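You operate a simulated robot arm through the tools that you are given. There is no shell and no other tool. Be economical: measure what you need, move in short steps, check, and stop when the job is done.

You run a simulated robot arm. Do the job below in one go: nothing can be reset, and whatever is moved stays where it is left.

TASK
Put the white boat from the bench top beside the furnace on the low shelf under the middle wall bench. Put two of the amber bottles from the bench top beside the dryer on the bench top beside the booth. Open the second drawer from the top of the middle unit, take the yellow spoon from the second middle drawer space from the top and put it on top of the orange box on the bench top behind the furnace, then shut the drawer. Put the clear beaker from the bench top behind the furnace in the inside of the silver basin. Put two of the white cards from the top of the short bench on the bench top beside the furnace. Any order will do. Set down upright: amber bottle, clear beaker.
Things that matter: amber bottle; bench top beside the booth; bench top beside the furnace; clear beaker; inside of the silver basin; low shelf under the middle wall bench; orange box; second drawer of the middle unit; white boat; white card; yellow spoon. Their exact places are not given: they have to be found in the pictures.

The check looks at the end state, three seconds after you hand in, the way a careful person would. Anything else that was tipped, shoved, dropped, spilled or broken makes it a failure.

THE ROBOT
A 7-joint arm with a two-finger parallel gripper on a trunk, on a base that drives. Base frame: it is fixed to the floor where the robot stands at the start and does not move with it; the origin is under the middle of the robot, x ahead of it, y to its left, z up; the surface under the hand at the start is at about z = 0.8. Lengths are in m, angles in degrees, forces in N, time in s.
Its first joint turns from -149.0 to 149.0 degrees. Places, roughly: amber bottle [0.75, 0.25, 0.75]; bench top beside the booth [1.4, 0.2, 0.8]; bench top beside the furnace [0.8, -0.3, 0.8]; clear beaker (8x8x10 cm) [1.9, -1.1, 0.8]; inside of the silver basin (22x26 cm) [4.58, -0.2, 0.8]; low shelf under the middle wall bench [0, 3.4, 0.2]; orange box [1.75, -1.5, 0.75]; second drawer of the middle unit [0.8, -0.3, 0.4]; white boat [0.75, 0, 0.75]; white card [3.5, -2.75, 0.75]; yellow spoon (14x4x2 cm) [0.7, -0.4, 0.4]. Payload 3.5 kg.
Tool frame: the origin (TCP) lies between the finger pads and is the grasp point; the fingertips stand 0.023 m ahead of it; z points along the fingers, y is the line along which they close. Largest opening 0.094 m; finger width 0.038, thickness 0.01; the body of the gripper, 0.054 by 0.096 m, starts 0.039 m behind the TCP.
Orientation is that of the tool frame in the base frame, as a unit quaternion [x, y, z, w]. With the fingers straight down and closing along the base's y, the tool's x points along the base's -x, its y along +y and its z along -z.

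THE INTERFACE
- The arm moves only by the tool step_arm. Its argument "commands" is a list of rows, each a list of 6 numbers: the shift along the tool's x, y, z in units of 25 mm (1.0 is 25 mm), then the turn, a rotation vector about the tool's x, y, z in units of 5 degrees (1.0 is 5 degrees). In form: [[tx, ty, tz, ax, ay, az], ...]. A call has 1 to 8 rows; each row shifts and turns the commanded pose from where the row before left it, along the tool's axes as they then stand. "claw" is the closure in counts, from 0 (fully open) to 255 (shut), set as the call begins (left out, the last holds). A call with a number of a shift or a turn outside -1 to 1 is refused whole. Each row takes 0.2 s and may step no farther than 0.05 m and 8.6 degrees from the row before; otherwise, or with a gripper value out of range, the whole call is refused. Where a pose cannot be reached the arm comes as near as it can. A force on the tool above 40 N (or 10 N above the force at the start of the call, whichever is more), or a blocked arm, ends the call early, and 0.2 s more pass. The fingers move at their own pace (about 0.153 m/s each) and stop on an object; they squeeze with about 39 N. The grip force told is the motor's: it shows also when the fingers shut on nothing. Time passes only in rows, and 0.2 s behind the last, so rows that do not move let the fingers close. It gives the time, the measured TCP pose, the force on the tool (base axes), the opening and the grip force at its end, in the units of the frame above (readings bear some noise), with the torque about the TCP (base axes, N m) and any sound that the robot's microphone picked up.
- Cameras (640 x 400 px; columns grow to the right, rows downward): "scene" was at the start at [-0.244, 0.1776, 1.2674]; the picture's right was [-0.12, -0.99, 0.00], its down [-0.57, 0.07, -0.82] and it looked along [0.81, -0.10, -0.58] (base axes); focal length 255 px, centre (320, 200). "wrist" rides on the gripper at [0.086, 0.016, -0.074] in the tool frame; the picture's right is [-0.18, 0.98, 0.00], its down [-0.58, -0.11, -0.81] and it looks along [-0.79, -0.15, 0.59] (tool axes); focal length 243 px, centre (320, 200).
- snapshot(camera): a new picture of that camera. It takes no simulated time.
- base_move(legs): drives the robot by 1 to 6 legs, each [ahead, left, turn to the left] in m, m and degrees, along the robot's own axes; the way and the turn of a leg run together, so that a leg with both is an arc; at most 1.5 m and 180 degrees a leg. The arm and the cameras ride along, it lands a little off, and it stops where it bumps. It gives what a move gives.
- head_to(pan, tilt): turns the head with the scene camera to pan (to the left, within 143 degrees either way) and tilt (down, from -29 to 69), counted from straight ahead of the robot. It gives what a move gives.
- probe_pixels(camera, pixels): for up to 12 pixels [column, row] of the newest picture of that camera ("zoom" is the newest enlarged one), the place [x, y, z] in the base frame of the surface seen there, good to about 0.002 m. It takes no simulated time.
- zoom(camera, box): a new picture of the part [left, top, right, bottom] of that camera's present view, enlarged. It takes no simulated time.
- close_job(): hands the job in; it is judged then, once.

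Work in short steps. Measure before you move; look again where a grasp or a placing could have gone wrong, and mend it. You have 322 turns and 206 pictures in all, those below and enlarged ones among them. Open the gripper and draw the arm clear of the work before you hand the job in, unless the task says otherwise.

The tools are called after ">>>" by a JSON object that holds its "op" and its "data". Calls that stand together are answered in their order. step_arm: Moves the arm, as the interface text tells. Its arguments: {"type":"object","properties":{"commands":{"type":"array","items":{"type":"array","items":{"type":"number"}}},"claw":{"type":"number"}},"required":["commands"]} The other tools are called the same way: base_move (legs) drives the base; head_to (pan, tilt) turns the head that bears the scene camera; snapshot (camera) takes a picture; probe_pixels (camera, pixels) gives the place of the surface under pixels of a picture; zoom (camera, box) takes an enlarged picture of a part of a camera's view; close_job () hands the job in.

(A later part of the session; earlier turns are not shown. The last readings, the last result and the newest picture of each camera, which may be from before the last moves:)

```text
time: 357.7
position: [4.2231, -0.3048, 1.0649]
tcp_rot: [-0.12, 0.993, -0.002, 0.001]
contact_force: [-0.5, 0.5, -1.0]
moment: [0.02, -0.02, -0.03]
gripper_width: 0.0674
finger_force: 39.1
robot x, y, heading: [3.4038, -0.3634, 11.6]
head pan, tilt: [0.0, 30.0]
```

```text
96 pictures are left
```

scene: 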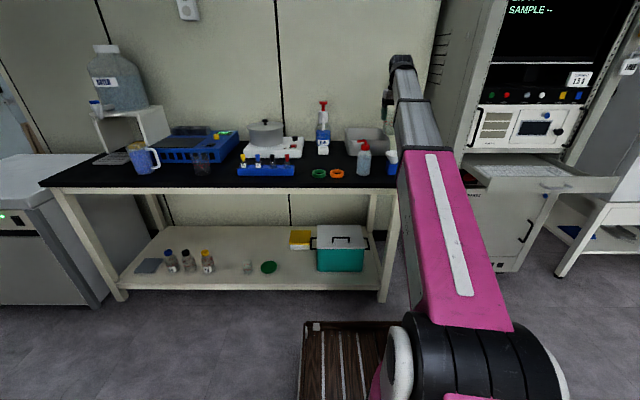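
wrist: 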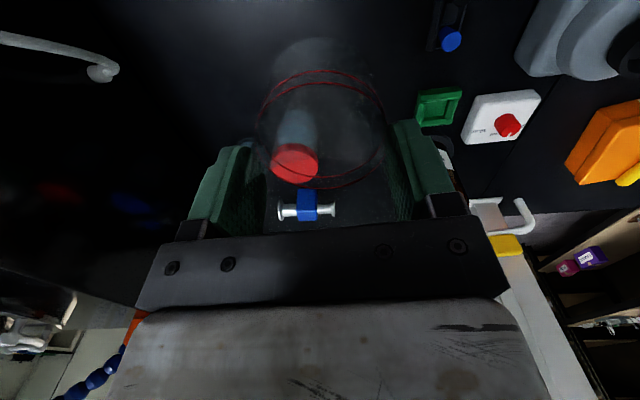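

>>> {"op": "zoom", "data": {"camera": "scene", "box": [300, 80, 430, 190]}}

>>> {"op": "snapshot", "data": {"camera": "wrist"}}

>>> {"op": "probe_pixels", "data": {"camera": "scene", "pixels": [[365, 140], [365, 155], [345, 128], [348, 155], [385, 130], [390, 168], [395, 178], [385, 300], [398, 185], [375, 145]]}}

```text
3.64 times, centred on (365, 135) of scene
```

zoom: 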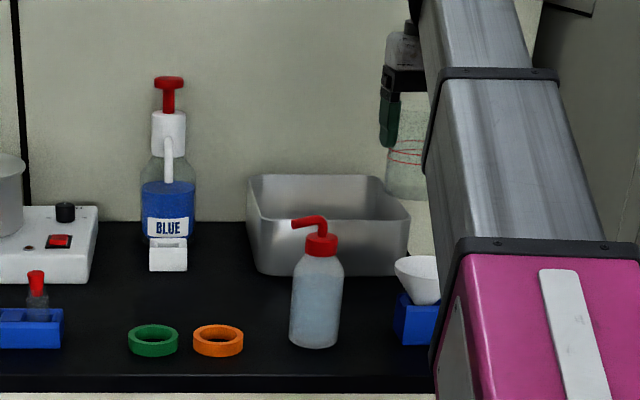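

```text
94 pictures are left
```

wrist: 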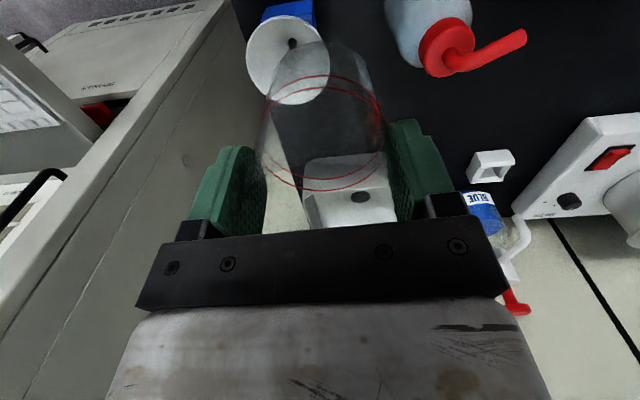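

```text
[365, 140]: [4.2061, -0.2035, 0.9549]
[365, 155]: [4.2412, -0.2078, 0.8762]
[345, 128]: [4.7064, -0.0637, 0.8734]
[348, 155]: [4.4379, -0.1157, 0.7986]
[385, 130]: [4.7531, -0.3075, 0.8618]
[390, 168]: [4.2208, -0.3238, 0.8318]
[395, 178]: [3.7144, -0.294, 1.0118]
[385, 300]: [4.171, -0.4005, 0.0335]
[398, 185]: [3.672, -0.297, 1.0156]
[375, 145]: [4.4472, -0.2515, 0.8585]
```

Basin centre ≈ (4.59,-0.205). I drive 0.22 m ahead (keeping off the bench legs) and extend.

>>> {"op": "base_move", "data": {"legs": [[0.22, 0, 0]]}}

>>> {"op": "step_arm", "data": {"commands": [[-1, 0.1, 0, 0, 0, 0], [-1, 0.1, 0, 0, 0, 0], [-1, 0.1, 0, 0, 0, 0], [-1, 0.1, 0, 0, 0, 0], [-1, 0.1, 0, 0, 0, 0], [-1, 0.1, 0, 0, 0, 0]]}}

>>> {"op": "snapshot", "data": {"camera": "wrist"}}

>>> {"op": "zoom", "data": {"camera": "scene", "box": [300, 60, 460, 190]}}

```text
time: 359.4
position: [4.4392, -0.2596, 1.0634]
tcp_rot: [-0.119, 0.993, -0.001, 0.0]
contact_force: [-0.3, 0.3, 0.2]
moment: [0.03, -0.02, -0.01]
gripper_width: 0.0674
finger_force: 39.0
robot x, y, heading: [3.6146, -0.3164, 11.6]
head pan, tilt: [0.0, 30.0]
```

```text
time: 360.8
position: [4.5811, -0.2104, 1.0617]
tcp_rot: [-0.12, 0.993, -0.002, 0.0]
contact_force: [0.6, 0.2, -0.6]
moment: [0.03, 0.03, 0.02]
gripper_width: 0.0673
finger_force: 38.8
robot x, y, heading: [3.6178, -0.3215, 11.4]
head pan, tilt: [0.0, 30.0]
```

```text
93 pictures are left
```

wrist: 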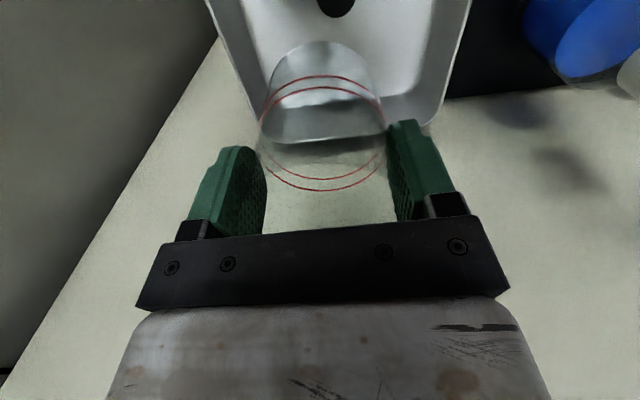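

```text
3.08 times, centred on (380, 125) of scene
```

zoom: 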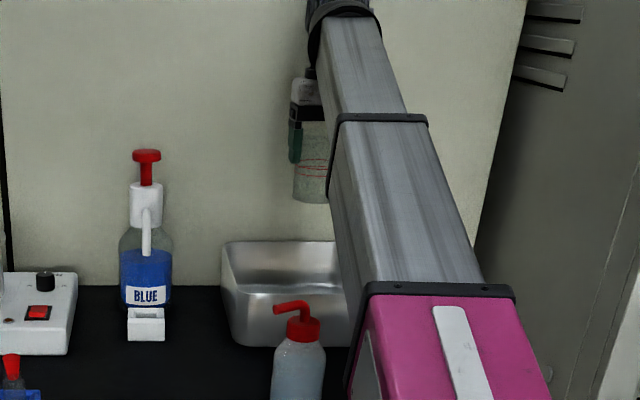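

I probe basin walls from the wrist camera.

>>> {"op": "probe_pixels", "data": {"camera": "wrist", "pixels": [[215, 10], [465, 10], [430, 120], [262, 120], [250, 20], [430, 30], [400, 90], [338, 5], [425, 90], [300, 10], [410, 112], [240, 50]]}}

```text
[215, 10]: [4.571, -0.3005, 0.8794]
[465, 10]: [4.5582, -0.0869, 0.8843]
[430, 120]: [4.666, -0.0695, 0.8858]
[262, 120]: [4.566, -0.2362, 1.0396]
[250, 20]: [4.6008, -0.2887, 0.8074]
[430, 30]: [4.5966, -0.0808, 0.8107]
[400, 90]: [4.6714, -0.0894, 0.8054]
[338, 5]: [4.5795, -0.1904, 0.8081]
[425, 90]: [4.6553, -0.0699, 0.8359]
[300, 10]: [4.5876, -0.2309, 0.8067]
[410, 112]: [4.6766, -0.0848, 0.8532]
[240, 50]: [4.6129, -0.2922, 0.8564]
```

Floor z 0.807, centre about (4.57,-0.195). I centre and lower.

>>> {"op": "step_arm", "data": {"commands": [[0.25, 0.68, 0, 0, 0, 0], [0, 0, 1, 0, 0, 0], [0, 0, 1, 0, 0, 0], [0, 0, 1, 0, 0, 0], [0, 0, 1, 0, 0, 0], [0, 0, 1, 0, 0, 0]]}}

>>> {"op": "snapshot", "data": {"camera": "wrist"}}

```text
time: 362.2
position: [4.5711, -0.1959, 0.9386]
tcp_rot: [-0.119, 0.993, -0.002, 0.001]
contact_force: [-0.2, 0.3, -0.9]
moment: [0.01, -0.01, 0.04]
gripper_width: 0.0675
finger_force: 39.0
robot x, y, heading: [3.6165, -0.3191, 11.3]
head pan, tilt: [0.0, 30.0]
```

```text
91 pictures are left
```

wrist: 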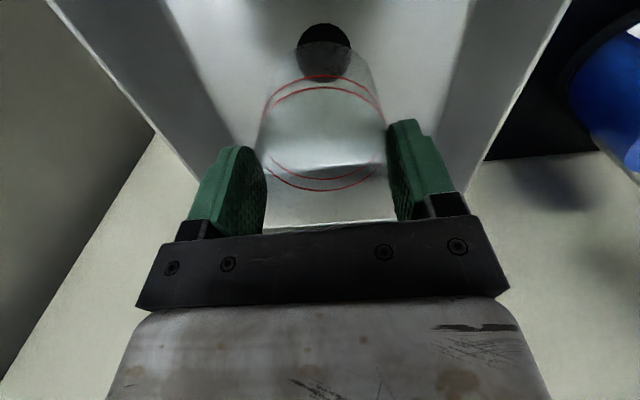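

Well inside. I lower to near the floor, then by small steps until contact.

>>> {"op": "step_arm", "data": {"commands": [[0, 0, 1, 0, 0, 0], [0, 0, 0.95, 0, 0, 0], [0, 0, 0, 0, 0, 0]]}}

>>> {"op": "step_arm", "data": {"commands": [[0, 0, 0.12, 0, 0, 0], [0, 0, 0, 0, 0, 0]]}}

>>> {"op": "step_arm", "data": {"commands": [[0, 0, 0.12, 0, 0, 0], [0, 0, 0, 0, 0, 0]]}}

```text
time: 363.0
position: [4.5706, -0.196, 0.891]
tcp_rot: [-0.119, 0.993, -0.002, 0.001]
contact_force: [0.7, 0.2, -0.1]
moment: [0.0, 0.0, -0.01]
gripper_width: 0.0673
finger_force: 39.2
robot x, y, heading: [3.617, -0.3232, 11.4]
head pan, tilt: [0.0, 30.0]
```

```text
time: 363.6
position: [4.5712, -0.1956, 0.8863]
tcp_rot: [-0.12, 0.993, -0.003, 0.001]
contact_force: [0.8, 0.0, -1.2]
moment: [0.03, 0.02, 0.03]
gripper_width: 0.0672
finger_force: 39.4
robot x, y, heading: [3.6173, -0.3202, 11.4]
head pan, tilt: [0.0, 30.0]
```

```text
time: 364.2
position: [4.569, -0.1957, 0.8845]
tcp_rot: [-0.119, 0.993, -0.002, 0.001]
contact_force: [-0.1, 0.0, -1.6]
moment: [-0.01, 0.0, -0.02]
gripper_width: 0.0674
finger_force: 38.7
robot x, y, heading: [3.6132, -0.3213, 11.6]
head pan, tilt: [0.0, 30.0]
```

>>> {"op": "step_arm", "data": {"commands": [[0, 0, 0.08, 0, 0, 0], [0, 0, 0, 0, 0, 0]]}}

>>> {"op": "step_arm", "data": {"commands": [[0, 0, 0.08, 0, 0, 0], [0, 0, 0, 0, 0, 0]]}}

```text
time: 364.8
position: [4.5706, -0.1964, 0.8823]
tcp_rot: [-0.12, 0.993, -0.002, 0.001]
contact_force: [0.5, 1.2, 8.0]
moment: [0.32, 0.09, -0.02]
gripper_width: 0.0673
finger_force: 39.3
robot x, y, heading: [3.6185, -0.3218, 11.5]
head pan, tilt: [0.0, 30.0]
```

```text
time: 365.4
position: [4.571, -0.1967, 0.8816]
tcp_rot: [-0.119, 0.993, -0.001, 0.001]
contact_force: [1.1, -1.4, 26.3]
moment: [0.56, -0.02, 0.01]
gripper_width: 0.0679
finger_force: 39.4
robot x, y, heading: [3.6184, -0.3194, 11.7]
head pan, tilt: [0.0, 30.0]
```

The beaker is on the floor of the basin. I ease up 2 mm, open and rise.

>>> {"op": "step_arm", "data": {"commands": [[0, 0, -0.1, 0, 0, 0], [0, 0, 0, 0, 0, 0]]}}

>>> {"op": "step_arm", "data": {"commands": [[0, 0, 0, 0, 0, 0], [0, 0, 0, 0, 0, 0], [0, 0, 0, 0, 0, 0]], "claw": 0}}

>>> {"op": "step_arm", "data": {"commands": [[0, 0, -0.5, 0, 0, 0], [0, 0, -1, 0, 0, 0], [0, 0, -1, 0, 0, 0], [0, 0, -1, 0, 0, 0], [0, 0, -1, 0, 0, 0], [0, 0, -1, 0, 0, 0], [0, 0, -1, 0, 0, 0]]}}

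>>> {"op": "snapshot", "data": {"camera": "wrist"}}

```text
time: 366.0
position: [4.5699, -0.1953, 0.8798]
tcp_rot: [-0.119, 0.993, -0.003, 0.0]
contact_force: [0.5, -0.5, -0.7]
moment: [0.01, -0.02, -0.06]
gripper_width: 0.0675
finger_force: 38.6
robot x, y, heading: [3.6176, -0.3183, 11.5]
head pan, tilt: [0.0, 30.0]
```

```text
time: 366.8
position: [4.5711, -0.1956, 0.8825]
tcp_rot: [-0.12, 0.993, -0.002, 0.0]
contact_force: [0.2, -0.4, -0.4]
moment: [-0.02, 0.01, 0.02]
gripper_width: 0.0942
finger_force: 0.1
robot x, y, heading: [3.6162, -0.3198, 11.5]
head pan, tilt: [0.0, 30.0]
```

```text
time: 368.4
position: [4.5703, -0.1955, 1.0463]
tcp_rot: [-0.119, 0.993, -0.001, 0.0]
contact_force: [1.0, 0.1, 0.1]
moment: [0.03, 0.01, 0.02]
gripper_width: 0.0941
finger_force: 0.1
robot x, y, heading: [3.6212, -0.3182, 11.5]
head pan, tilt: [0.0, 30.0]
```

```text
90 pictures are left
```

wrist: 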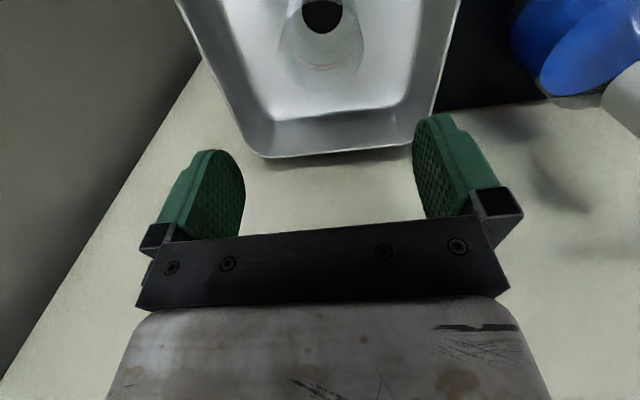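

The beaker stands in the basin. I back off, draw the arm in a little, and drive to the short bench.

>>> {"op": "base_move", "data": {"legs": [[-0.6, 0, 0]]}}

>>> {"op": "step_arm", "data": {"commands": [[1, 0, 0, 0, 0, 0], [1, 0, 0, 0, 0, 0], [1, 0, 0, 0, 0, 0], [1, 0, 0, 0, 0, 0], [1, 0, 0, 0, 0, 0], [1, 0, 0, 0, 0, 0], [1, 0, 0, 0, 0, 0]]}}

>>> {"op": "base_move", "data": {"legs": [[0, 0, -90], [1.2, 0, 0]]}}

>>> {"op": "head_to", "data": {"pan": 0, "tilt": 30}}

>>> {"op": "snapshot", "data": {"camera": "scene"}}

```text
time: 371.8
position: [3.9822, -0.315, 1.0451]
tcp_rot: [-0.119, 0.993, -0.002, 0.0]
contact_force: [0.4, -0.1, 0.1]
moment: [-0.01, -0.03, -0.05]
gripper_width: 0.0941
finger_force: 0.1
robot x, y, heading: [3.0292, -0.4357, 11.4]
head pan, tilt: [0.0, 30.0]
```

```text
time: 373.4
position: [3.8105, -0.3574, 1.0458]
tcp_rot: [-0.119, 0.993, -0.001, 0.0]
contact_force: [-0.5, 0.0, 0.6]
moment: [-0.01, 0.01, -0.01]
gripper_width: 0.0939
finger_force: 0.1
robot x, y, heading: [3.0295, -0.4393, 11.4]
head pan, tilt: [0.0, 30.0]
```

```text
time: 383.3
position: [3.3588, -2.3976, 1.0442]
tcp_rot: [0.614, 0.789, -0.001, -0.002]
contact_force: [-0.4, 0.7, 0.1]
moment: [0.01, -0.02, 0.04]
gripper_width: 0.0943
finger_force: 0.0
robot x, y, heading: [3.2679, -1.6165, -78.1]
head pan, tilt: [0.0, 30.0]
```

```text
time: 383.9
position: [3.3592, -2.398, 1.045]
tcp_rot: [0.615, 0.788, -0.002, -0.002]
contact_force: [-0.3, 0.8, -0.5]
moment: [0.0, 0.0, -0.02]
gripper_width: 0.0942
finger_force: 0.0
robot x, y, heading: [3.2705, -1.6165, -78.4]
head pan, tilt: [0.0, 30.0]
```

```text
89 pictures are left
```

scene: 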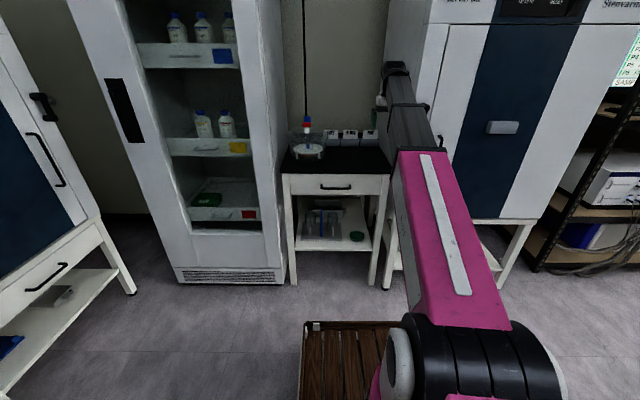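

I turn the tool a quarter so it closes across the cards, and enlarge the view of the cards.

>>> {"op": "step_arm", "data": {"commands": [[0, 0, 0, 0, 0, -1], [0, 0, 0, 0, 0, -1], [0, 0, 0, 0, 0, -1], [0, 0, 0, 0, 0, -1], [0, 0, 0, 0, 0, -1], [0, 0, 0, 0, 0, -1], [0, 0, 0, 0, 0, -1], [0, 0, 0, 0, 0, -1]]}}

>>> {"op": "step_arm", "data": {"commands": [[0, 0, 0, 0, 0, -1], [0, 0, 0, 0, 0, -1], [0, 0, 0, 0, 0, -1], [0, 0, 0, 0, 0, -1], [0, 0, 0, 0, 0, -1], [0, 0, 0, 0, 0, -1], [0, 0, 0, 0, 0, -1], [0, 0, 0, 0, 0, -1]]}}

>>> {"op": "step_arm", "data": {"commands": [[0, 0, 0, 0, 0, -1], [0, 0, 0, 0, 0, -0.5]]}}

>>> {"op": "base_move", "data": {"legs": [[0.2, 0.1, 0]]}}

>>> {"op": "zoom", "data": {"camera": "scene", "box": [280, 100, 400, 190]}}

```text
time: 385.7
position: [3.3587, -2.3985, 1.0447]
tcp_rot: [0.307, 0.952, -0.001, -0.002]
contact_force: [1.0, 0.2, 0.0]
moment: [-0.02, -0.02, 0.04]
gripper_width: 0.0941
finger_force: 0.0
robot x, y, heading: [3.2725, -1.617, -78.0]
head pan, tilt: [0.0, 30.0]
```

```text
time: 387.5
position: [3.3588, -2.3974, 1.0449]
tcp_rot: [-0.036, 0.999, -0.001, -0.001]
contact_force: [0.1, -0.3, -0.1]
moment: [0.03, 0.01, 0.02]
gripper_width: 0.0938
finger_force: 0.1
robot x, y, heading: [3.2668, -1.6154, -77.9]
head pan, tilt: [0.0, 30.0]
```

```text
time: 388.1
position: [3.3585, -2.3986, 1.0459]
tcp_rot: [-0.102, 0.995, 0.0, -0.003]
contact_force: [-0.5, 0.3, 0.4]
moment: [0.02, -0.01, 0.03]
gripper_width: 0.0938
finger_force: 0.0
robot x, y, heading: [3.2708, -1.6161, -77.9]
head pan, tilt: [0.0, 30.0]
```

```text
time: 389.8
position: [3.4986, -2.5745, 1.0449]
tcp_rot: [-0.101, 0.995, 0.0, -0.003]
contact_force: [0.0, -0.1, 0.1]
moment: [-0.01, -0.02, -0.02]
gripper_width: 0.094
finger_force: 0.1
robot x, y, heading: [3.4094, -1.7937, -78.1]
head pan, tilt: [0.0, 30.0]
```

```text
4.44 times, centred on (340, 145) of scene
```

zoom: 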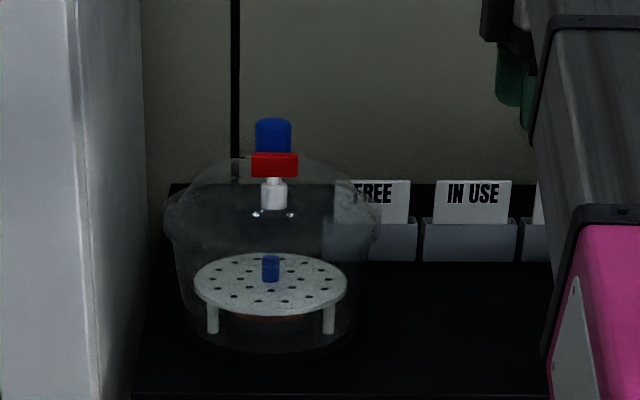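

I probe the card IN USE, its holder, and the neighbours.

>>> {"op": "probe_pixels", "data": {"camera": "zoom", "pixels": [[440, 184], [507, 184], [440, 212], [507, 218], [472, 200], [472, 228], [472, 255], [430, 220], [514, 220], [400, 190], [360, 210], [540, 200]]}}

>>> {"op": "snapshot", "data": {"camera": "wrist"}}

```text
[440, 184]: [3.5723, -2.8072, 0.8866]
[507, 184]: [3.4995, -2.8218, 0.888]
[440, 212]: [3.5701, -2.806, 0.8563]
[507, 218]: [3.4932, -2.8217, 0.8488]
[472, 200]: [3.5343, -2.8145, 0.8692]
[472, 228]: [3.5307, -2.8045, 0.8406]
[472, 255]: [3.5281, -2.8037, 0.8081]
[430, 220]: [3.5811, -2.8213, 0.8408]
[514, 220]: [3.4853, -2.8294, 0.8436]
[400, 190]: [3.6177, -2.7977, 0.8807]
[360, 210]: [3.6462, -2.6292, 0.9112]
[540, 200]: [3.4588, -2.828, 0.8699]
```

```text
87 pictures are left
```

wrist: 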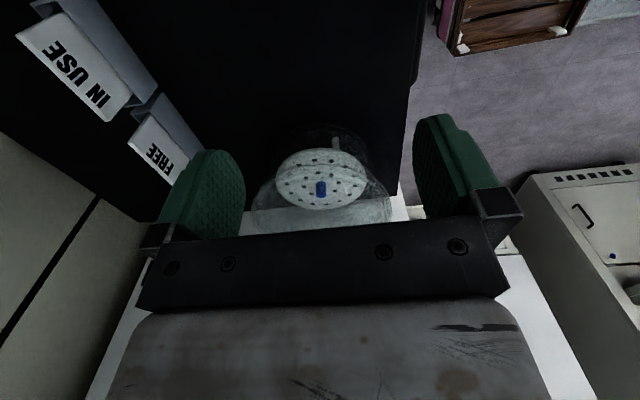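

I probe the wall's distance behind the cards.

>>> {"op": "probe_pixels", "data": {"camera": "wrist", "pixels": [[40, 200], [60, 280], [20, 170], [85, 150], [110, 215], [80, 70], [150, 145], [322, 190], [330, 215]]}}

```text
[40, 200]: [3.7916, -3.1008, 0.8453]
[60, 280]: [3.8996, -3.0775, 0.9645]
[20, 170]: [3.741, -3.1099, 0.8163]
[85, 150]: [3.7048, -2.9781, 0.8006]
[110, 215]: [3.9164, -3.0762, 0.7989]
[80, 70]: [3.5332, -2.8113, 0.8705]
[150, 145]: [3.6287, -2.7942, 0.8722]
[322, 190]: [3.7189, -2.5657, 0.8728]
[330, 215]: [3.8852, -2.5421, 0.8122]
```

Wall is 0.33 m behind. I drive 0.13 m ahead and bring the tool above the IN USE card.

>>> {"op": "base_move", "data": {"legs": [[0.13, 0, 0]]}}

>>> {"op": "step_arm", "data": {"commands": [[0.1, -1, 0, 0, 0, 0], [0.1, -1, 0, 0, 0, 0], [0.1, -1, 0, 0, 0, 0], [0.1, -1, 0, 0, 0, 0], [0, -0.4, 0, 0, 0, 0]]}}

>>> {"op": "snapshot", "data": {"camera": "wrist"}}

```text
time: 391.1
position: [3.5272, -2.7021, 1.0437]
tcp_rot: [-0.103, 0.995, 0.0, -0.002]
contact_force: [0.4, -0.2, -0.6]
moment: [0.01, -0.01, 0.0]
gripper_width: 0.094
finger_force: 0.1
robot x, y, heading: [3.4383, -1.9233, -78.1]
head pan, tilt: [0.0, 30.0]
```

```text
time: 392.3
position: [3.5374, -2.8131, 1.0441]
tcp_rot: [-0.101, 0.995, 0.0, -0.003]
contact_force: [-0.1, -0.2, 0.9]
moment: [-0.01, 0.03, 0.0]
gripper_width: 0.0938
finger_force: 0.0
robot x, y, heading: [3.435, -1.9228, -78.1]
head pan, tilt: [0.0, 30.0]
```

```text
86 pictures are left
```

wrist: 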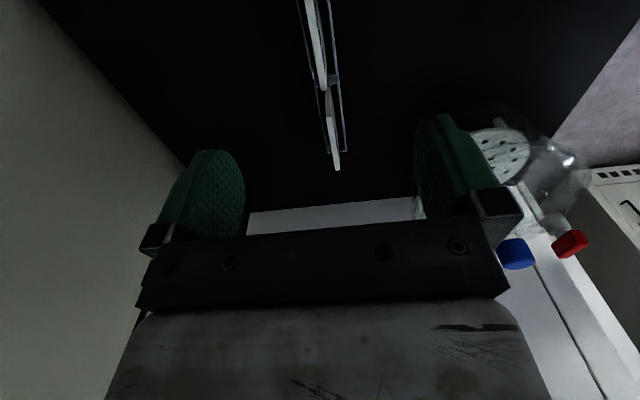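

Centred over the card. I narrow the fingers, descend to z 0.873 and grip.

>>> {"op": "step_arm", "data": {"commands": [[0, 0, 1, 0, 0, 0], [0, 0, 1, 0, 0, 0], [0, 0, 1, 0, 0, 0], [0, 0, 1, 0, 0, 0], [0, 0, 1, 0, 0, 0]], "claw": 130}}

>>> {"op": "snapshot", "data": {"camera": "wrist"}}

```text
time: 393.5
position: [3.5402, -2.8126, 0.9199]
tcp_rot: [-0.102, 0.995, 0.0, -0.003]
contact_force: [-0.2, 0.4, -0.1]
moment: [-0.01, 0.02, 0.0]
gripper_width: 0.0462
finger_force: 0.0
robot x, y, heading: [3.4398, -1.9229, -78.1]
head pan, tilt: [0.0, 30.0]
```

```text
85 pictures are left
```

wrist: 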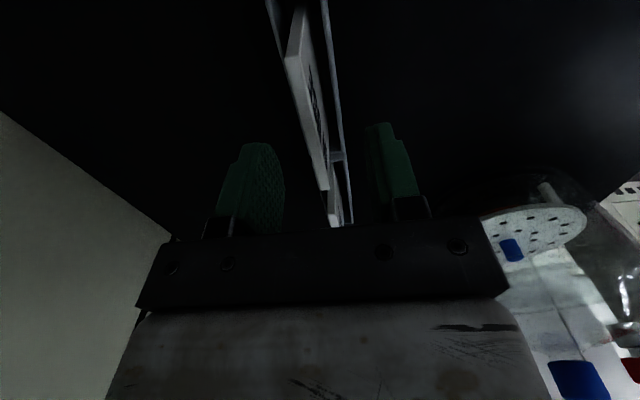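

>>> {"op": "step_arm", "data": {"commands": [[0, 0, 1, 0, 0, 0], [0, 0, 0.85, 0, 0, 0]]}}

>>> {"op": "step_arm", "data": {"commands": [[0, 0, 0, 0, 0, 0], [0, 0, 0, 0, 0, 0], [0, 0, 0, 0, 0, 0]], "claw": 255}}

>>> {"op": "step_arm", "data": {"commands": [[0, 0, -0.5, 0, 0, 0], [0, 0, -1, 0, 0, 0], [0, 0, -1, 0, 0, 0], [0, 0, -1, 0, 0, 0], [0, 0, -1, 0, 0, 0], [0, 0, -1, 0, 0, 0], [0, 0, -1, 0, 0, 0]]}}

>>> {"op": "snapshot", "data": {"camera": "wrist"}}

```text
time: 394.1
position: [3.5376, -2.8119, 0.8743]
tcp_rot: [-0.102, 0.995, 0.0, -0.002]
contact_force: [1.1, 0.1, -1.1]
moment: [0.02, 0.02, -0.04]
gripper_width: 0.0461
finger_force: 0.0
robot x, y, heading: [3.4347, -1.9246, -78.2]
head pan, tilt: [0.0, 30.0]
```

```text
time: 394.9
position: [3.5384, -2.8114, 0.8739]
tcp_rot: [-0.101, 0.995, 0.0, -0.002]
contact_force: [-0.5, 0.4, 1.1]
moment: [-0.03, 0.02, 0.05]
gripper_width: 0.0063
finger_force: 38.9
robot x, y, heading: [3.4407, -1.921, -77.9]
head pan, tilt: [0.0, 30.0]
```

```text
time: 396.5
position: [3.538, -2.8126, 1.0359]
tcp_rot: [-0.102, 0.995, 0.0, -0.003]
contact_force: [0.0, 0.6, 0.2]
moment: [0.02, -0.03, -0.02]
gripper_width: 0.0064
finger_force: 38.9
robot x, y, heading: [3.4368, -1.9198, -78.2]
head pan, tilt: [0.0, 30.0]
```

```text
84 pictures are left
```

wrist: 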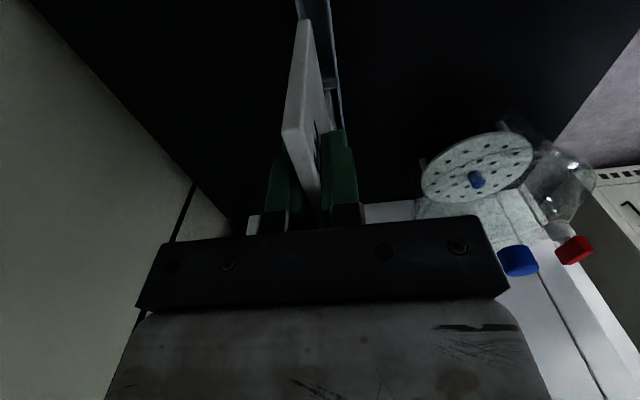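

The card is held (6 mm thick). I check that the holder stayed in place.

>>> {"op": "zoom", "data": {"camera": "scene", "box": [260, 60, 440, 190]}}

```text
3.08 times, centred on (350, 125) of scene
```

zoom: 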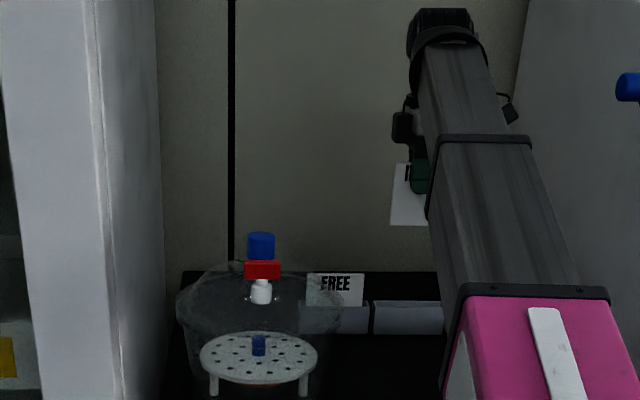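

I measure the held card's top and bottom.

>>> {"op": "probe_pixels", "data": {"camera": "zoom", "pixels": [[400, 168], [400, 221], [420, 222], [394, 195]]}}

>>> {"op": "base_move", "data": {"legs": [[-0.75, 0, 0]]}}

```text
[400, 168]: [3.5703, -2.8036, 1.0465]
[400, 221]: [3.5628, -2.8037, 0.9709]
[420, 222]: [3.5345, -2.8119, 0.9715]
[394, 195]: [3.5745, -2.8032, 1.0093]
```

```text
time: 400.5
position: [3.3816, -2.0809, 1.0369]
tcp_rot: [-0.1, 0.995, 0.0, -0.003]
contact_force: [0.7, 0.0, -1.2]
moment: [0.02, 0.01, 0.0]
gripper_width: 0.0059
finger_force: 38.9
robot x, y, heading: [3.284, -1.1902, -78.2]
head pan, tilt: [0.0, 30.0]
```

Card spans 6.6 cm below the TCP. I retract the arm a bit and drive back round the island toward the front bench.

>>> {"op": "step_arm", "data": {"commands": [[0, 1, 0, 0, 0, 0], [0, 1, 0, 0, 0, 0], [0, 1, 0, 0, 0, 0], [0, 1, 0, 0, 0, 0], [0, 1, 0, 0, 0, 0], [0, 1, 0, 0, 0, 0], [0, 1, 0, 0, 0, 0]]}}

>>> {"op": "base_move", "data": {"legs": [[0, 0, -90], [0, 0.74, 0], [1.3, 0, 0]]}}

>>> {"op": "head_to", "data": {"pan": 0, "tilt": 30}}

>>> {"op": "snapshot", "data": {"camera": "scene"}}

```text
time: 402.1
position: [3.3463, -1.9101, 1.0354]
tcp_rot: [-0.1, 0.995, 0.0, -0.002]
contact_force: [-0.8, -0.2, -0.8]
moment: [-0.01, 0.01, 0.02]
gripper_width: 0.0065
finger_force: 39.4
robot x, y, heading: [3.2837, -1.1897, -78.4]
head pan, tilt: [0.0, 30.0]
```

```text
time: 416.2
position: [1.4268, -2.219, 1.0351]
tcp_rot: [0.639, 0.769, 0.002, -0.002]
contact_force: [0.8, 0.2, -0.5]
moment: [-0.02, -0.01, 0.0]
gripper_width: 0.006
finger_force: 39.0
robot x, y, heading: [2.1466, -2.1728, -169.3]
head pan, tilt: [0.0, 30.0]
```

```text
time: 416.8
position: [1.4258, -2.2196, 1.0368]
tcp_rot: [0.64, 0.768, 0.002, -0.002]
contact_force: [-0.2, -0.3, 0.8]
moment: [0.01, -0.01, -0.03]
gripper_width: 0.0062
finger_force: 39.7
robot x, y, heading: [2.1502, -2.1661, -169.5]
head pan, tilt: [0.0, 30.0]
```

```text
82 pictures are left
```

scene: 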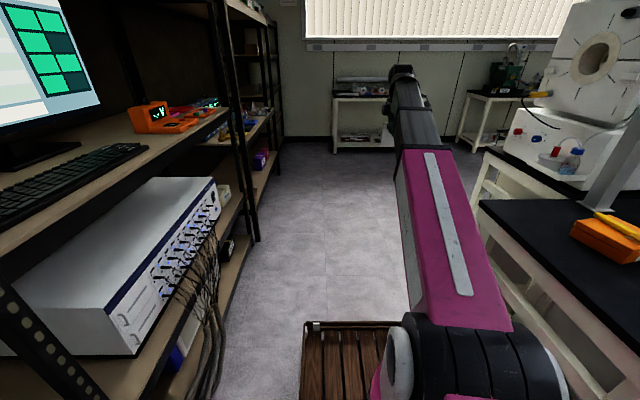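

The lane is clear. I continue to the end of the island, turn right at the open floor.

>>> {"op": "base_move", "data": {"legs": [[1.2, 0, 0.8], [1.15, 0, 0], [0, 0, -90]]}}

>>> {"op": "head_to", "data": {"pan": -10, "tilt": 35}}

>>> {"op": "snapshot", "data": {"camera": "scene"}}

```text
time: 432.1
position: [-0.2232, -1.9068, 1.0364]
tcp_rot: [0.995, 0.099, 0.002, 0.001]
contact_force: [-0.6, -0.6, -0.3]
moment: [-0.02, -0.01, 0.0]
gripper_width: 0.006
finger_force: 38.8
robot x, y, heading: [-0.1602, -2.6252, 101.7]
head pan, tilt: [0.0, 30.0]
```

```text
time: 432.9
position: [-0.2234, -1.9071, 1.0359]
tcp_rot: [0.995, 0.099, 0.002, -0.001]
contact_force: [0.7, 0.3, -1.0]
moment: [0.01, -0.01, -0.01]
gripper_width: 0.0061
finger_force: 39.0
robot x, y, heading: [-0.163, -2.6262, 101.7]
head pan, tilt: [-10.0, 35.0]
```

```text
81 pictures are left
```

scene: 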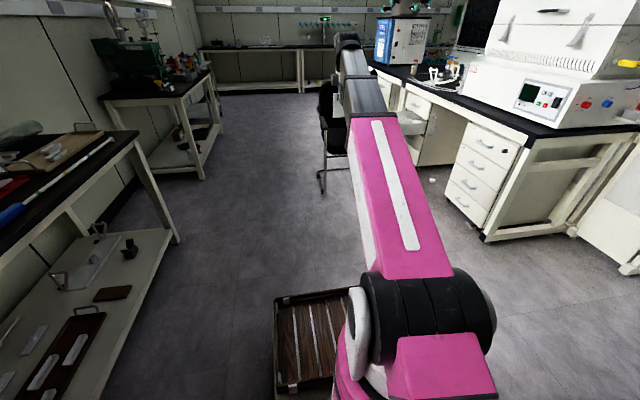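

I strafe left to u=-0.95, drive along the corridor past the chair, and turn to face the bench.

>>> {"op": "base_move", "data": {"legs": [[0, 0.27, 0], [1.4, 0, 0], [1.1, 0, 0], [0, 0, -90]]}}

>>> {"op": "head_to", "data": {"pan": -15, "tilt": 35}}

>>> {"op": "snapshot", "data": {"camera": "scene"}}

```text
time: 450.4
position: [-0.2255, -0.1674, 1.036]
tcp_rot: [0.775, -0.632, 0.002, 0.001]
contact_force: [-0.7, 0.1, 0.1]
moment: [-0.03, 0.0, 0.0]
gripper_width: 0.0063
finger_force: 39.1
robot x, y, heading: [-0.9465, -0.2365, 11.9]
head pan, tilt: [-10.0, 35.0]
```

```text
time: 451.1
position: [-0.2261, -0.1672, 1.0359]
tcp_rot: [0.776, -0.631, 0.002, 0.002]
contact_force: [0.0, -0.1, -0.6]
moment: [0.0, 0.01, -0.03]
gripper_width: 0.0061
finger_force: 38.8
robot x, y, heading: [-0.9471, -0.2364, 12.0]
head pan, tilt: [-15.0, 35.0]
```

```text
80 pictures are left
```

scene: 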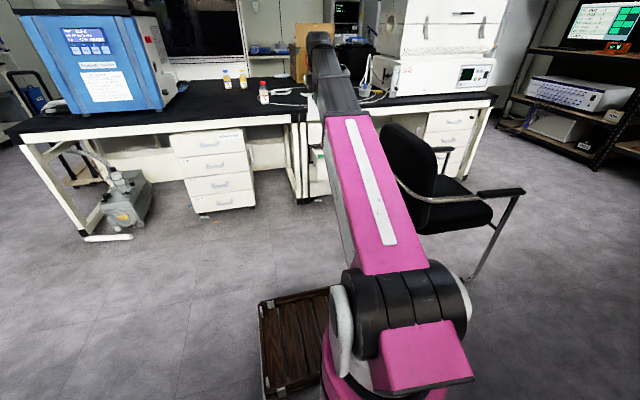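

I drive up to the bench and look at the free bench surface.

>>> {"op": "base_move", "data": {"legs": [[0.75, 0, -0.5]]}}

>>> {"op": "head_to", "data": {"pan": -20, "tilt": 40}}

>>> {"op": "snapshot", "data": {"camera": "scene"}}

>>> {"op": "snapshot", "data": {"camera": "wrist"}}

```text
time: 455.1
position: [0.5082, -0.0246, 1.0366]
tcp_rot: [0.773, -0.635, 0.002, 0.003]
contact_force: [0.0, 0.0, -0.4]
moment: [0.02, 0.0, 0.03]
gripper_width: 0.0064
finger_force: 38.9
robot x, y, heading: [-0.2105, -0.0816, 11.4]
head pan, tilt: [-15.0, 35.0]
```

```text
time: 455.8
position: [0.5092, -0.0235, 1.0368]
tcp_rot: [0.772, -0.635, 0.002, 0.002]
contact_force: [-0.5, 0.3, -1.1]
moment: [0.02, -0.02, 0.02]
gripper_width: 0.0061
finger_force: 39.2
robot x, y, heading: [-0.2145, -0.0803, 11.2]
head pan, tilt: [-20.0, 40.0]
```

```text
79 pictures are left
```

scene: 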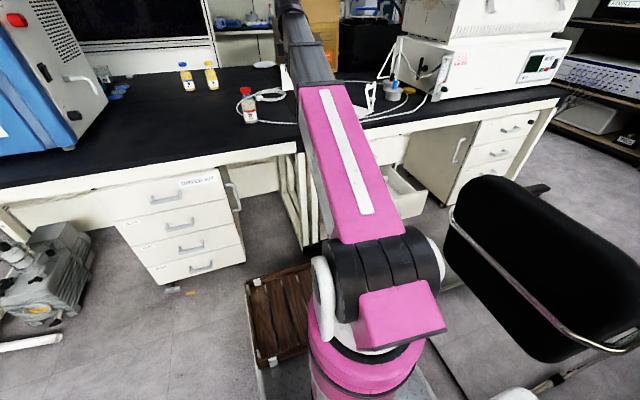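

```text
78 pictures are left
```

wrist: 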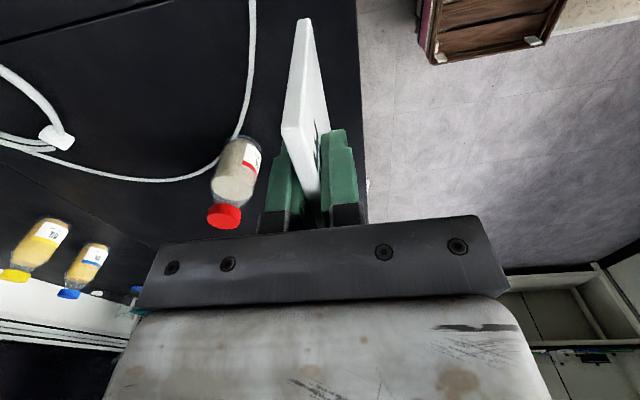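

The arm hides the furnace bench; I swing it left to see the surface.

>>> {"op": "step_arm", "data": {"commands": [[-1, 0, 0, 0, 0, 0], [-1, 0, 0, 0, 0, 0], [-1, 0, 0, 0, 0, 0], [-1, 0, 0, 0, 0, 0], [-1, 0, 0, 0, 0, 0], [-1, 0, 0, 0, 0, 0], [-1, 0, 0, 0, 0, 0], [-1, 0, 0, 0, 0, 0]]}}

>>> {"op": "step_arm", "data": {"commands": [[-1, 0, 0, 0, 0, 0], [-1, 0, 0, 0, 0, 0], [-1, 0, 0, 0, 0, 0], [-1, 0, 0, 0, 0, 0]]}}

>>> {"op": "zoom", "data": {"camera": "scene", "box": [240, 50, 460, 170]}}

```text
time: 457.6
position: [0.4706, 0.173, 1.035]
tcp_rot: [0.772, -0.636, 0.003, 0.001]
contact_force: [-0.6, -0.2, -0.5]
moment: [0.02, -0.02, -0.02]
gripper_width: 0.0063
finger_force: 38.7
robot x, y, heading: [-0.2165, -0.0785, 11.4]
head pan, tilt: [-20.0, 40.0]
```

```text
time: 458.6
position: [0.4495, 0.2703, 1.0342]
tcp_rot: [0.772, -0.636, 0.002, 0.001]
contact_force: [-0.5, 0.3, 0.0]
moment: [0.04, -0.03, -0.01]
gripper_width: 0.0062
finger_force: 38.9
robot x, y, heading: [-0.2117, -0.0815, 11.2]
head pan, tilt: [-20.0, 40.0]
```

```text
2.91 times, centred on (350, 110) of scene
```

zoom: 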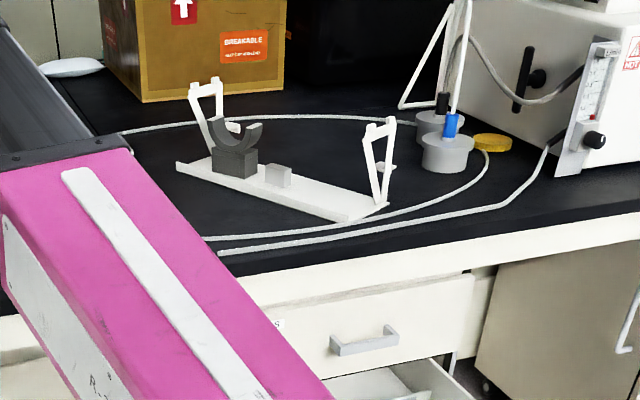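

I probe candidate free spots and the obstacles around them.

>>> {"op": "probe_pixels", "data": {"camera": "zoom", "pixels": [[180, 165], [340, 218], [385, 203], [215, 85], [385, 125], [320, 150], [400, 170], [300, 120], [215, 237], [430, 205], [190, 210], [250, 168]]}}

```text
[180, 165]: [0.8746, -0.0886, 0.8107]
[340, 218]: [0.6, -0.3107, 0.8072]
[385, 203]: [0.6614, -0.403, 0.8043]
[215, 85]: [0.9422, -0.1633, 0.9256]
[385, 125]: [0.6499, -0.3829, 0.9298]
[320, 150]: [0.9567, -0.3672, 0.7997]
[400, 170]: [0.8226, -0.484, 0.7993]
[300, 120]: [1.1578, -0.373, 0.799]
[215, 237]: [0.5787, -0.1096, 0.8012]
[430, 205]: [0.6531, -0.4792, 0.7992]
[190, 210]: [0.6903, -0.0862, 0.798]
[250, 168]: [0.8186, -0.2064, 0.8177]
```

Free patch: centred near (0.74,-0.065), clear of holder, cable and seam. I bring the card back right, then pitch the tool 50 degrees forward.

>>> {"op": "step_arm", "data": {"commands": [[1, 0, 0, 0, 0, 0], [1, 0, 0, 0, 0, 0], [1, 0, 0, 0, 0, 0], [1, 0, 0, 0, 0, 0], [1, 0, 0, 0, 0, 0], [1, 0, 0, 0, 0, 0], [1, 0, 0, 0, 0, 0], [1, 0, 0, 0, 0, 0]]}}

>>> {"op": "step_arm", "data": {"commands": [[1, 0, 0, 0, 0, 0], [1, 0, 0, 0, 0, 0], [1, 0, 0, 0, 0, 0], [1, 0, 0, 0, 0, 0], [1, 0, 0, 0, 0, 0], [1, 0, 0, 0, 0, 0], [1, 0, 0, 0, 0, 0], [0.4, 0, 0, 0, 0, 0]]}}

>>> {"op": "step_arm", "data": {"commands": [[0, -0.9, 0, 1, 0, 0], [0, -0.9, 0, 1, 0, 0], [0, -0.9, 0, 1, 0, 0], [0, -0.8, 0.3, 1, 0, 0], [0, -0.8, 0.3, 1, 0, 0], [0, -0.7, 0.5, 1, 0, 0], [0, -0.6, 0.5, 1, 0, 0], [0, -0.6, 0.5, 1, 0, 0]]}}

>>> {"op": "step_arm", "data": {"commands": [[0, 0, 0, 1, 0, 0], [0, 0, 0, 1, 0, 0]]}}

>>> {"op": "snapshot", "data": {"camera": "wrist"}}

```text
time: 460.4
position: [0.4887, 0.0744, 1.0355]
tcp_rot: [0.772, -0.636, 0.002, 0.001]
contact_force: [-0.6, 1.2, 0.0]
moment: [0.0, -0.01, 0.02]
gripper_width: 0.0064
finger_force: 39.1
robot x, y, heading: [-0.2081, -0.0794, 11.5]
head pan, tilt: [-20.0, 40.0]
```

```text
time: 462.2
position: [0.5231, -0.1072, 1.0365]
tcp_rot: [0.772, -0.635, 0.002, 0.002]
contact_force: [-0.5, -0.4, 0.5]
moment: [0.01, 0.02, -0.02]
gripper_width: 0.0062
finger_force: 38.7
robot x, y, heading: [-0.213, -0.0784, 11.4]
head pan, tilt: [-20.0, 40.0]
```

```text
time: 464.0
position: [0.6894, -0.0746, 1.0301]
tcp_rot: [0.725, -0.597, 0.22, -0.264]
contact_force: [-0.8, -0.1, 0.2]
moment: [0.02, 0.0, -0.01]
gripper_width: 0.0063
finger_force: 39.0
robot x, y, heading: [-0.2154, -0.0805, 11.5]
head pan, tilt: [-20.0, 40.0]
```

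```text
time: 464.6
position: [0.6893, -0.0737, 1.0309]
tcp_rot: [0.7, -0.575, 0.271, -0.325]
contact_force: [0.4, -0.8, -0.6]
moment: [-0.02, -0.03, 0.01]
gripper_width: 0.0062
finger_force: 39.0
robot x, y, heading: [-0.2138, -0.0794, 11.4]
head pan, tilt: [-20.0, 40.0]
```

```text
76 pictures are left
```

wrist: 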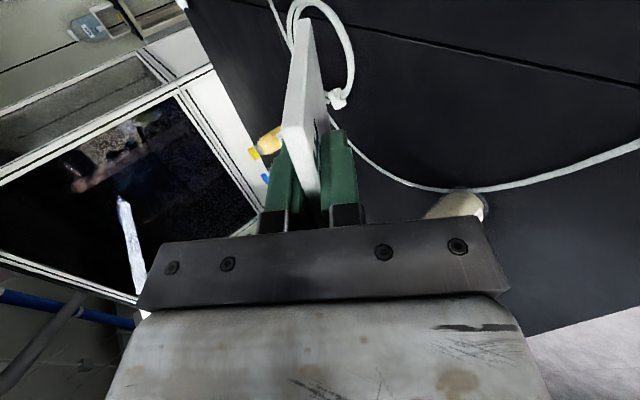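

Pitched 50 degrees. I lower the card toward the surface.

>>> {"op": "step_arm", "data": {"commands": [[0, 0.8, 1, 0, 0, 0], [0, 0.8, 1, 0, 0, 0], [0, 0.8, 1, 0, 0, 0], [0, 0.8, 1, 0, 0, 0], [0, 0.8, 1, 0, 0, 0]]}}

>>> {"op": "zoom", "data": {"camera": "scene", "box": [240, 30, 400, 150]}}

>>> {"op": "snapshot", "data": {"camera": "wrist"}}

```text
time: 465.8
position: [0.7208, -0.0675, 0.8727]
tcp_rot: [0.7, -0.576, 0.27, -0.326]
contact_force: [0.3, 0.2, -0.8]
moment: [0.01, 0.0, 0.02]
gripper_width: 0.0062
finger_force: 38.5
robot x, y, heading: [-0.2129, -0.0805, 11.3]
head pan, tilt: [-20.0, 40.0]
```

```text
3.33 times, centred on (320, 90) of scene
```

zoom: 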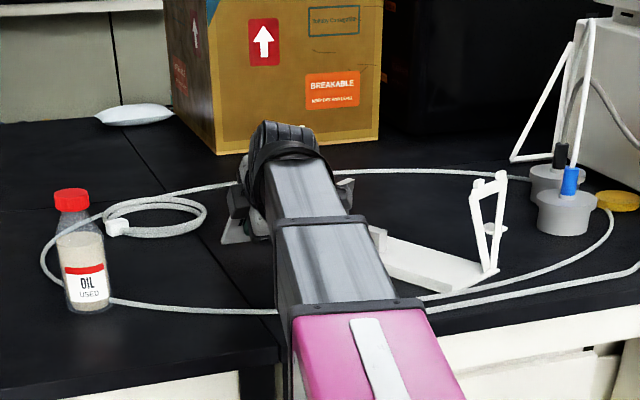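

```text
74 pictures are left
```

wrist: 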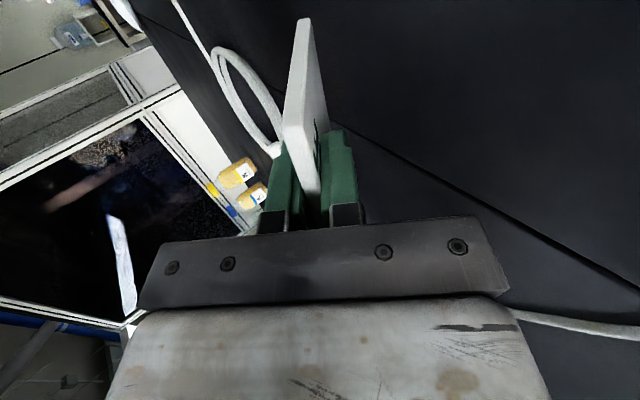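

>>> {"op": "step_arm", "data": {"commands": [[0, 0.77, 0.64, 0, 0, 0], [0, 0, 0, 0, 0, 0]]}}

>>> {"op": "step_arm", "data": {"commands": [[0, 0.1, 0.08, 0, 0, 0], [0, 0, 0, 0, 0, 0]]}}

>>> {"op": "step_arm", "data": {"commands": [[0, 0.1, 0.08, 0, 0, 0], [0, 0, 0, 0, 0, 0]]}}

```text
time: 466.4
position: [0.72, -0.0695, 0.8499]
tcp_rot: [0.701, -0.575, 0.27, -0.324]
contact_force: [0.4, -0.3, -0.7]
moment: [-0.01, 0.03, -0.02]
gripper_width: 0.0061
finger_force: 38.7
robot x, y, heading: [-0.2128, -0.0849, 11.4]
head pan, tilt: [-20.0, 40.0]
```

```text
time: 467.0
position: [0.7211, -0.0703, 0.848]
tcp_rot: [0.699, -0.576, 0.271, -0.326]
contact_force: [-3.8, 0.2, 12.5]
moment: [0.29, -0.46, 0.0]
gripper_width: 0.0062
finger_force: 39.3
robot x, y, heading: [-0.2157, -0.0818, 11.5]
head pan, tilt: [-20.0, 40.0]
```

```text
time: 467.6
position: [0.7205, -0.0694, 0.8452]
tcp_rot: [0.699, -0.574, 0.273, -0.327]
contact_force: [-10.2, -1.7, 37.2]
moment: [0.5, -1.44, 0.02]
gripper_width: 0.0067
finger_force: 38.8
robot x, y, heading: [-0.2141, -0.0806, 11.3]
head pan, tilt: [-20.0, 40.0]
```

The card's edge touches. I ease up, part the fingers slightly, and draw back along the tool axis.

>>> {"op": "step_arm", "data": {"commands": [[0, -0.12, -0.1, 0, 0, 0], [0, 0, 0, 0, 0, 0]]}}

>>> {"op": "step_arm", "data": {"commands": [[0, 0, 0, 0, 0, 0], [0, 0, 0, 0, 0, 0]], "claw": 180}}

>>> {"op": "snapshot", "data": {"camera": "wrist"}}

```text
time: 468.2
position: [0.721, -0.0693, 0.8465]
tcp_rot: [0.7, -0.575, 0.271, -0.325]
contact_force: [2.8, -0.3, 14.0]
moment: [0.24, -0.81, -0.09]
gripper_width: 0.0062
finger_force: 39.2
robot x, y, heading: [-0.2106, -0.0794, 11.7]
head pan, tilt: [-20.0, 40.0]
```

```text
time: 468.8
position: [0.7214, -0.0698, 0.8469]
tcp_rot: [0.701, -0.575, 0.269, -0.324]
contact_force: [0.6, -0.3, 0.1]
moment: [-0.02, 0.01, 0.0]
gripper_width: 0.0275
finger_force: 0.4
robot x, y, heading: [-0.214, -0.0782, 11.5]
head pan, tilt: [-20.0, 40.0]
```

```text
73 pictures are left
```

wrist: 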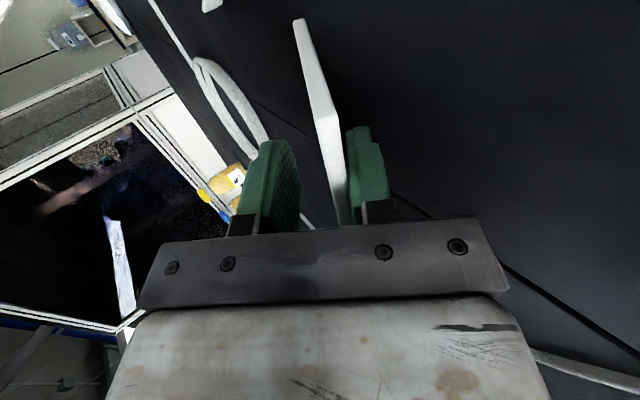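

The card leans on the lower finger. I withdraw along -z so it settles flat.

>>> {"op": "step_arm", "data": {"commands": [[0, 0, -0.6, 0, 0, 0], [0, 0, -1, 0, 0, 0], [0, 0, -1, 0, 0, 0], [0, 0, -1, 0, 0, 0], [0, 0, -1, 0, 0, 0], [0, -0.5, -1, 0, 0, 0]]}}

>>> {"op": "snapshot", "data": {"camera": "wrist"}}

>>> {"op": "zoom", "data": {"camera": "scene", "box": [240, 30, 400, 150]}}

```text
time: 470.2
position: [0.6254, -0.0883, 0.946]
tcp_rot: [0.7, -0.576, 0.269, -0.326]
contact_force: [-0.3, 0.9, -0.7]
moment: [-0.01, 0.0, -0.06]
gripper_width: 0.0276
finger_force: 0.0
robot x, y, heading: [-0.2142, -0.0826, 11.3]
head pan, tilt: [-20.0, 40.0]
```

```text
72 pictures are left
```

wrist: 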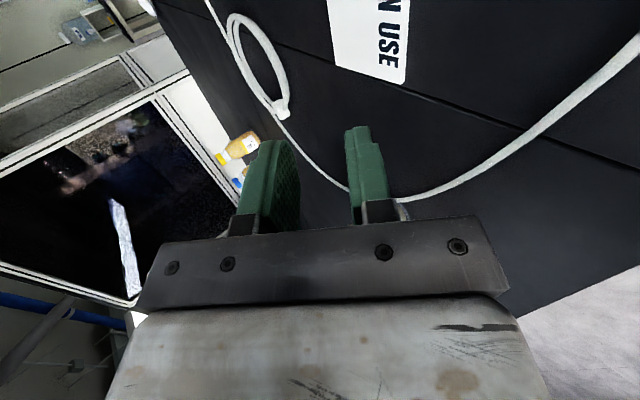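

```text
3.33 times, centred on (320, 90) of scene
```

zoom: 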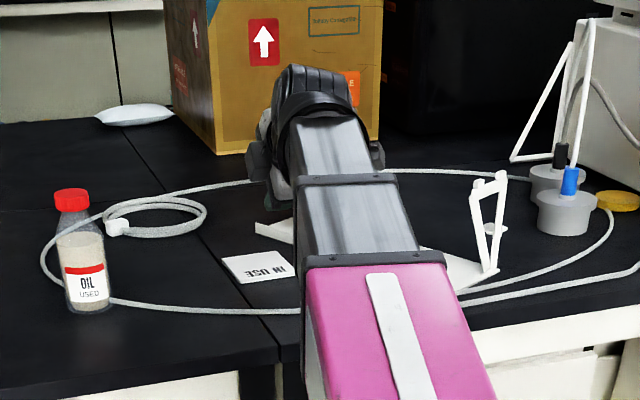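

The card lies flat. I probe its corners and the seam.

>>> {"op": "probe_pixels", "data": {"camera": "zoom", "pixels": [[224, 258], [280, 252], [240, 283], [293, 272], [225, 275], [262, 322], [205, 240]]}}

```text
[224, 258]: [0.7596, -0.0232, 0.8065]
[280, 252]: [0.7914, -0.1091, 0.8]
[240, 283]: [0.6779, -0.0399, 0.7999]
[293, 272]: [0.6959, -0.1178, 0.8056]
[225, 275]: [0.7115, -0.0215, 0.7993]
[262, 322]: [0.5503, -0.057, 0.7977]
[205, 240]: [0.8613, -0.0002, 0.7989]
```

Card 1 is fine. Now the drawer: I back the base off, close the fingers, and lower the pitched tool to the drawer-front height.

>>> {"op": "base_move", "data": {"legs": [[-0.62, 0, 0], [0, -0.14, 0]]}}

>>> {"op": "step_arm", "data": {"commands": [[0, 0.77, 0.64, 0, 0, 0], [0, 0.77, 0.64, 0, 0, 0], [0, 0.77, 0.64, 0, 0, 0], [0, 0.77, 0.64, 0, 0, 0], [0, 0.77, 0.64, 0, 0, 0], [0, 0.77, 0.64, 0, 0, 0], [0, 0.77, 0.64, 0, 0, 0], [0, 0.77, 0.64, 0, 0, 0]], "claw": 255}}

>>> {"op": "step_arm", "data": {"commands": [[0, 0.77, 0.64, 0, 0, 0], [0, 0.77, 0.64, 0, 0, 0], [0, 0.77, 0.64, 0, 0, 0], [0, 0.77, 0.64, 0, 0, 0], [0, 0.77, 0.64, 0, 0, 0], [0, 0.77, 0.64, 0, 0, 0], [0, 0.77, 0.64, 0, 0, 0], [0, 0.77, 0.64, 0, 0, 0]]}}

>>> {"op": "step_arm", "data": {"commands": [[0, 0.77, 0.64, 0, 0, 0], [0, 0.77, 0.64, 0, 0, 0], [0, 0, 0, 1, 0, 0], [0, 0, 0, 1, 0, 0]]}}

>>> {"op": "snapshot", "data": {"camera": "scene"}}

>>> {"op": "snapshot", "data": {"camera": "wrist"}}

```text
time: 474.6
position: [0.0407, -0.345, 0.9462]
tcp_rot: [0.701, -0.575, 0.271, -0.325]
contact_force: [-0.1, -0.1, 0.3]
moment: [-0.01, 0.0, 0.0]
gripper_width: 0.0275
finger_force: 0.1
robot x, y, heading: [-0.7975, -0.3419, 11.3]
head pan, tilt: [-20.0, 40.0]
```

```text
time: 476.4
position: [0.0404, -0.3469, 0.746]
tcp_rot: [0.7, -0.575, 0.271, -0.325]
contact_force: [0.2, 0.8, 0.3]
moment: [0.0, -0.01, -0.02]
gripper_width: 0.0
finger_force: 39.1
robot x, y, heading: [-0.797, -0.3365, 11.5]
head pan, tilt: [-20.0, 40.0]
```

```text
time: 478.2
position: [0.0406, -0.3476, 0.547]
tcp_rot: [0.701, -0.575, 0.27, -0.325]
contact_force: [0.6, -0.3, 0.7]
moment: [0.01, -0.02, 0.01]
gripper_width: 0.0002
finger_force: 38.5
robot x, y, heading: [-0.7892, -0.3378, 11.4]
head pan, tilt: [-20.0, 40.0]
```

```text
time: 479.2
position: [0.0409, -0.347, 0.4955]
tcp_rot: [0.669, -0.549, 0.321, -0.385]
contact_force: [-0.4, 0.5, -0.4]
moment: [0.01, -0.03, -0.02]
gripper_width: 0.0
finger_force: 39.3
robot x, y, heading: [-0.793, -0.3371, 11.3]
head pan, tilt: [-20.0, 40.0]
```

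```text
70 pictures are left
```

scene: 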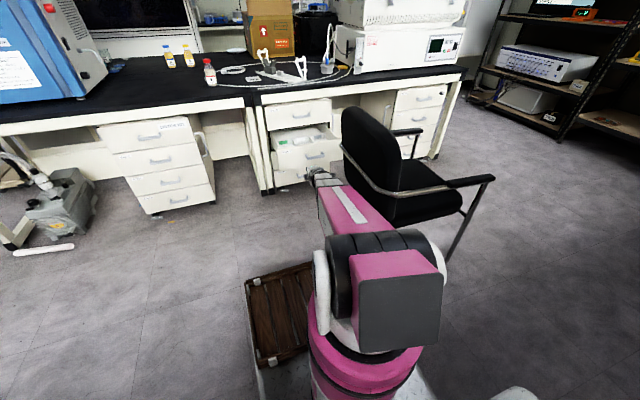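

```text
69 pictures are left
```

wrist: 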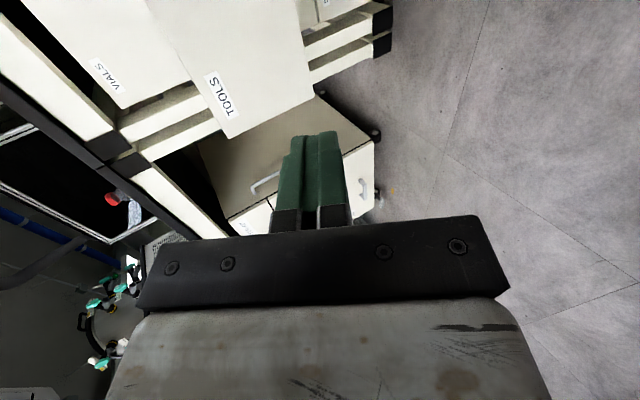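

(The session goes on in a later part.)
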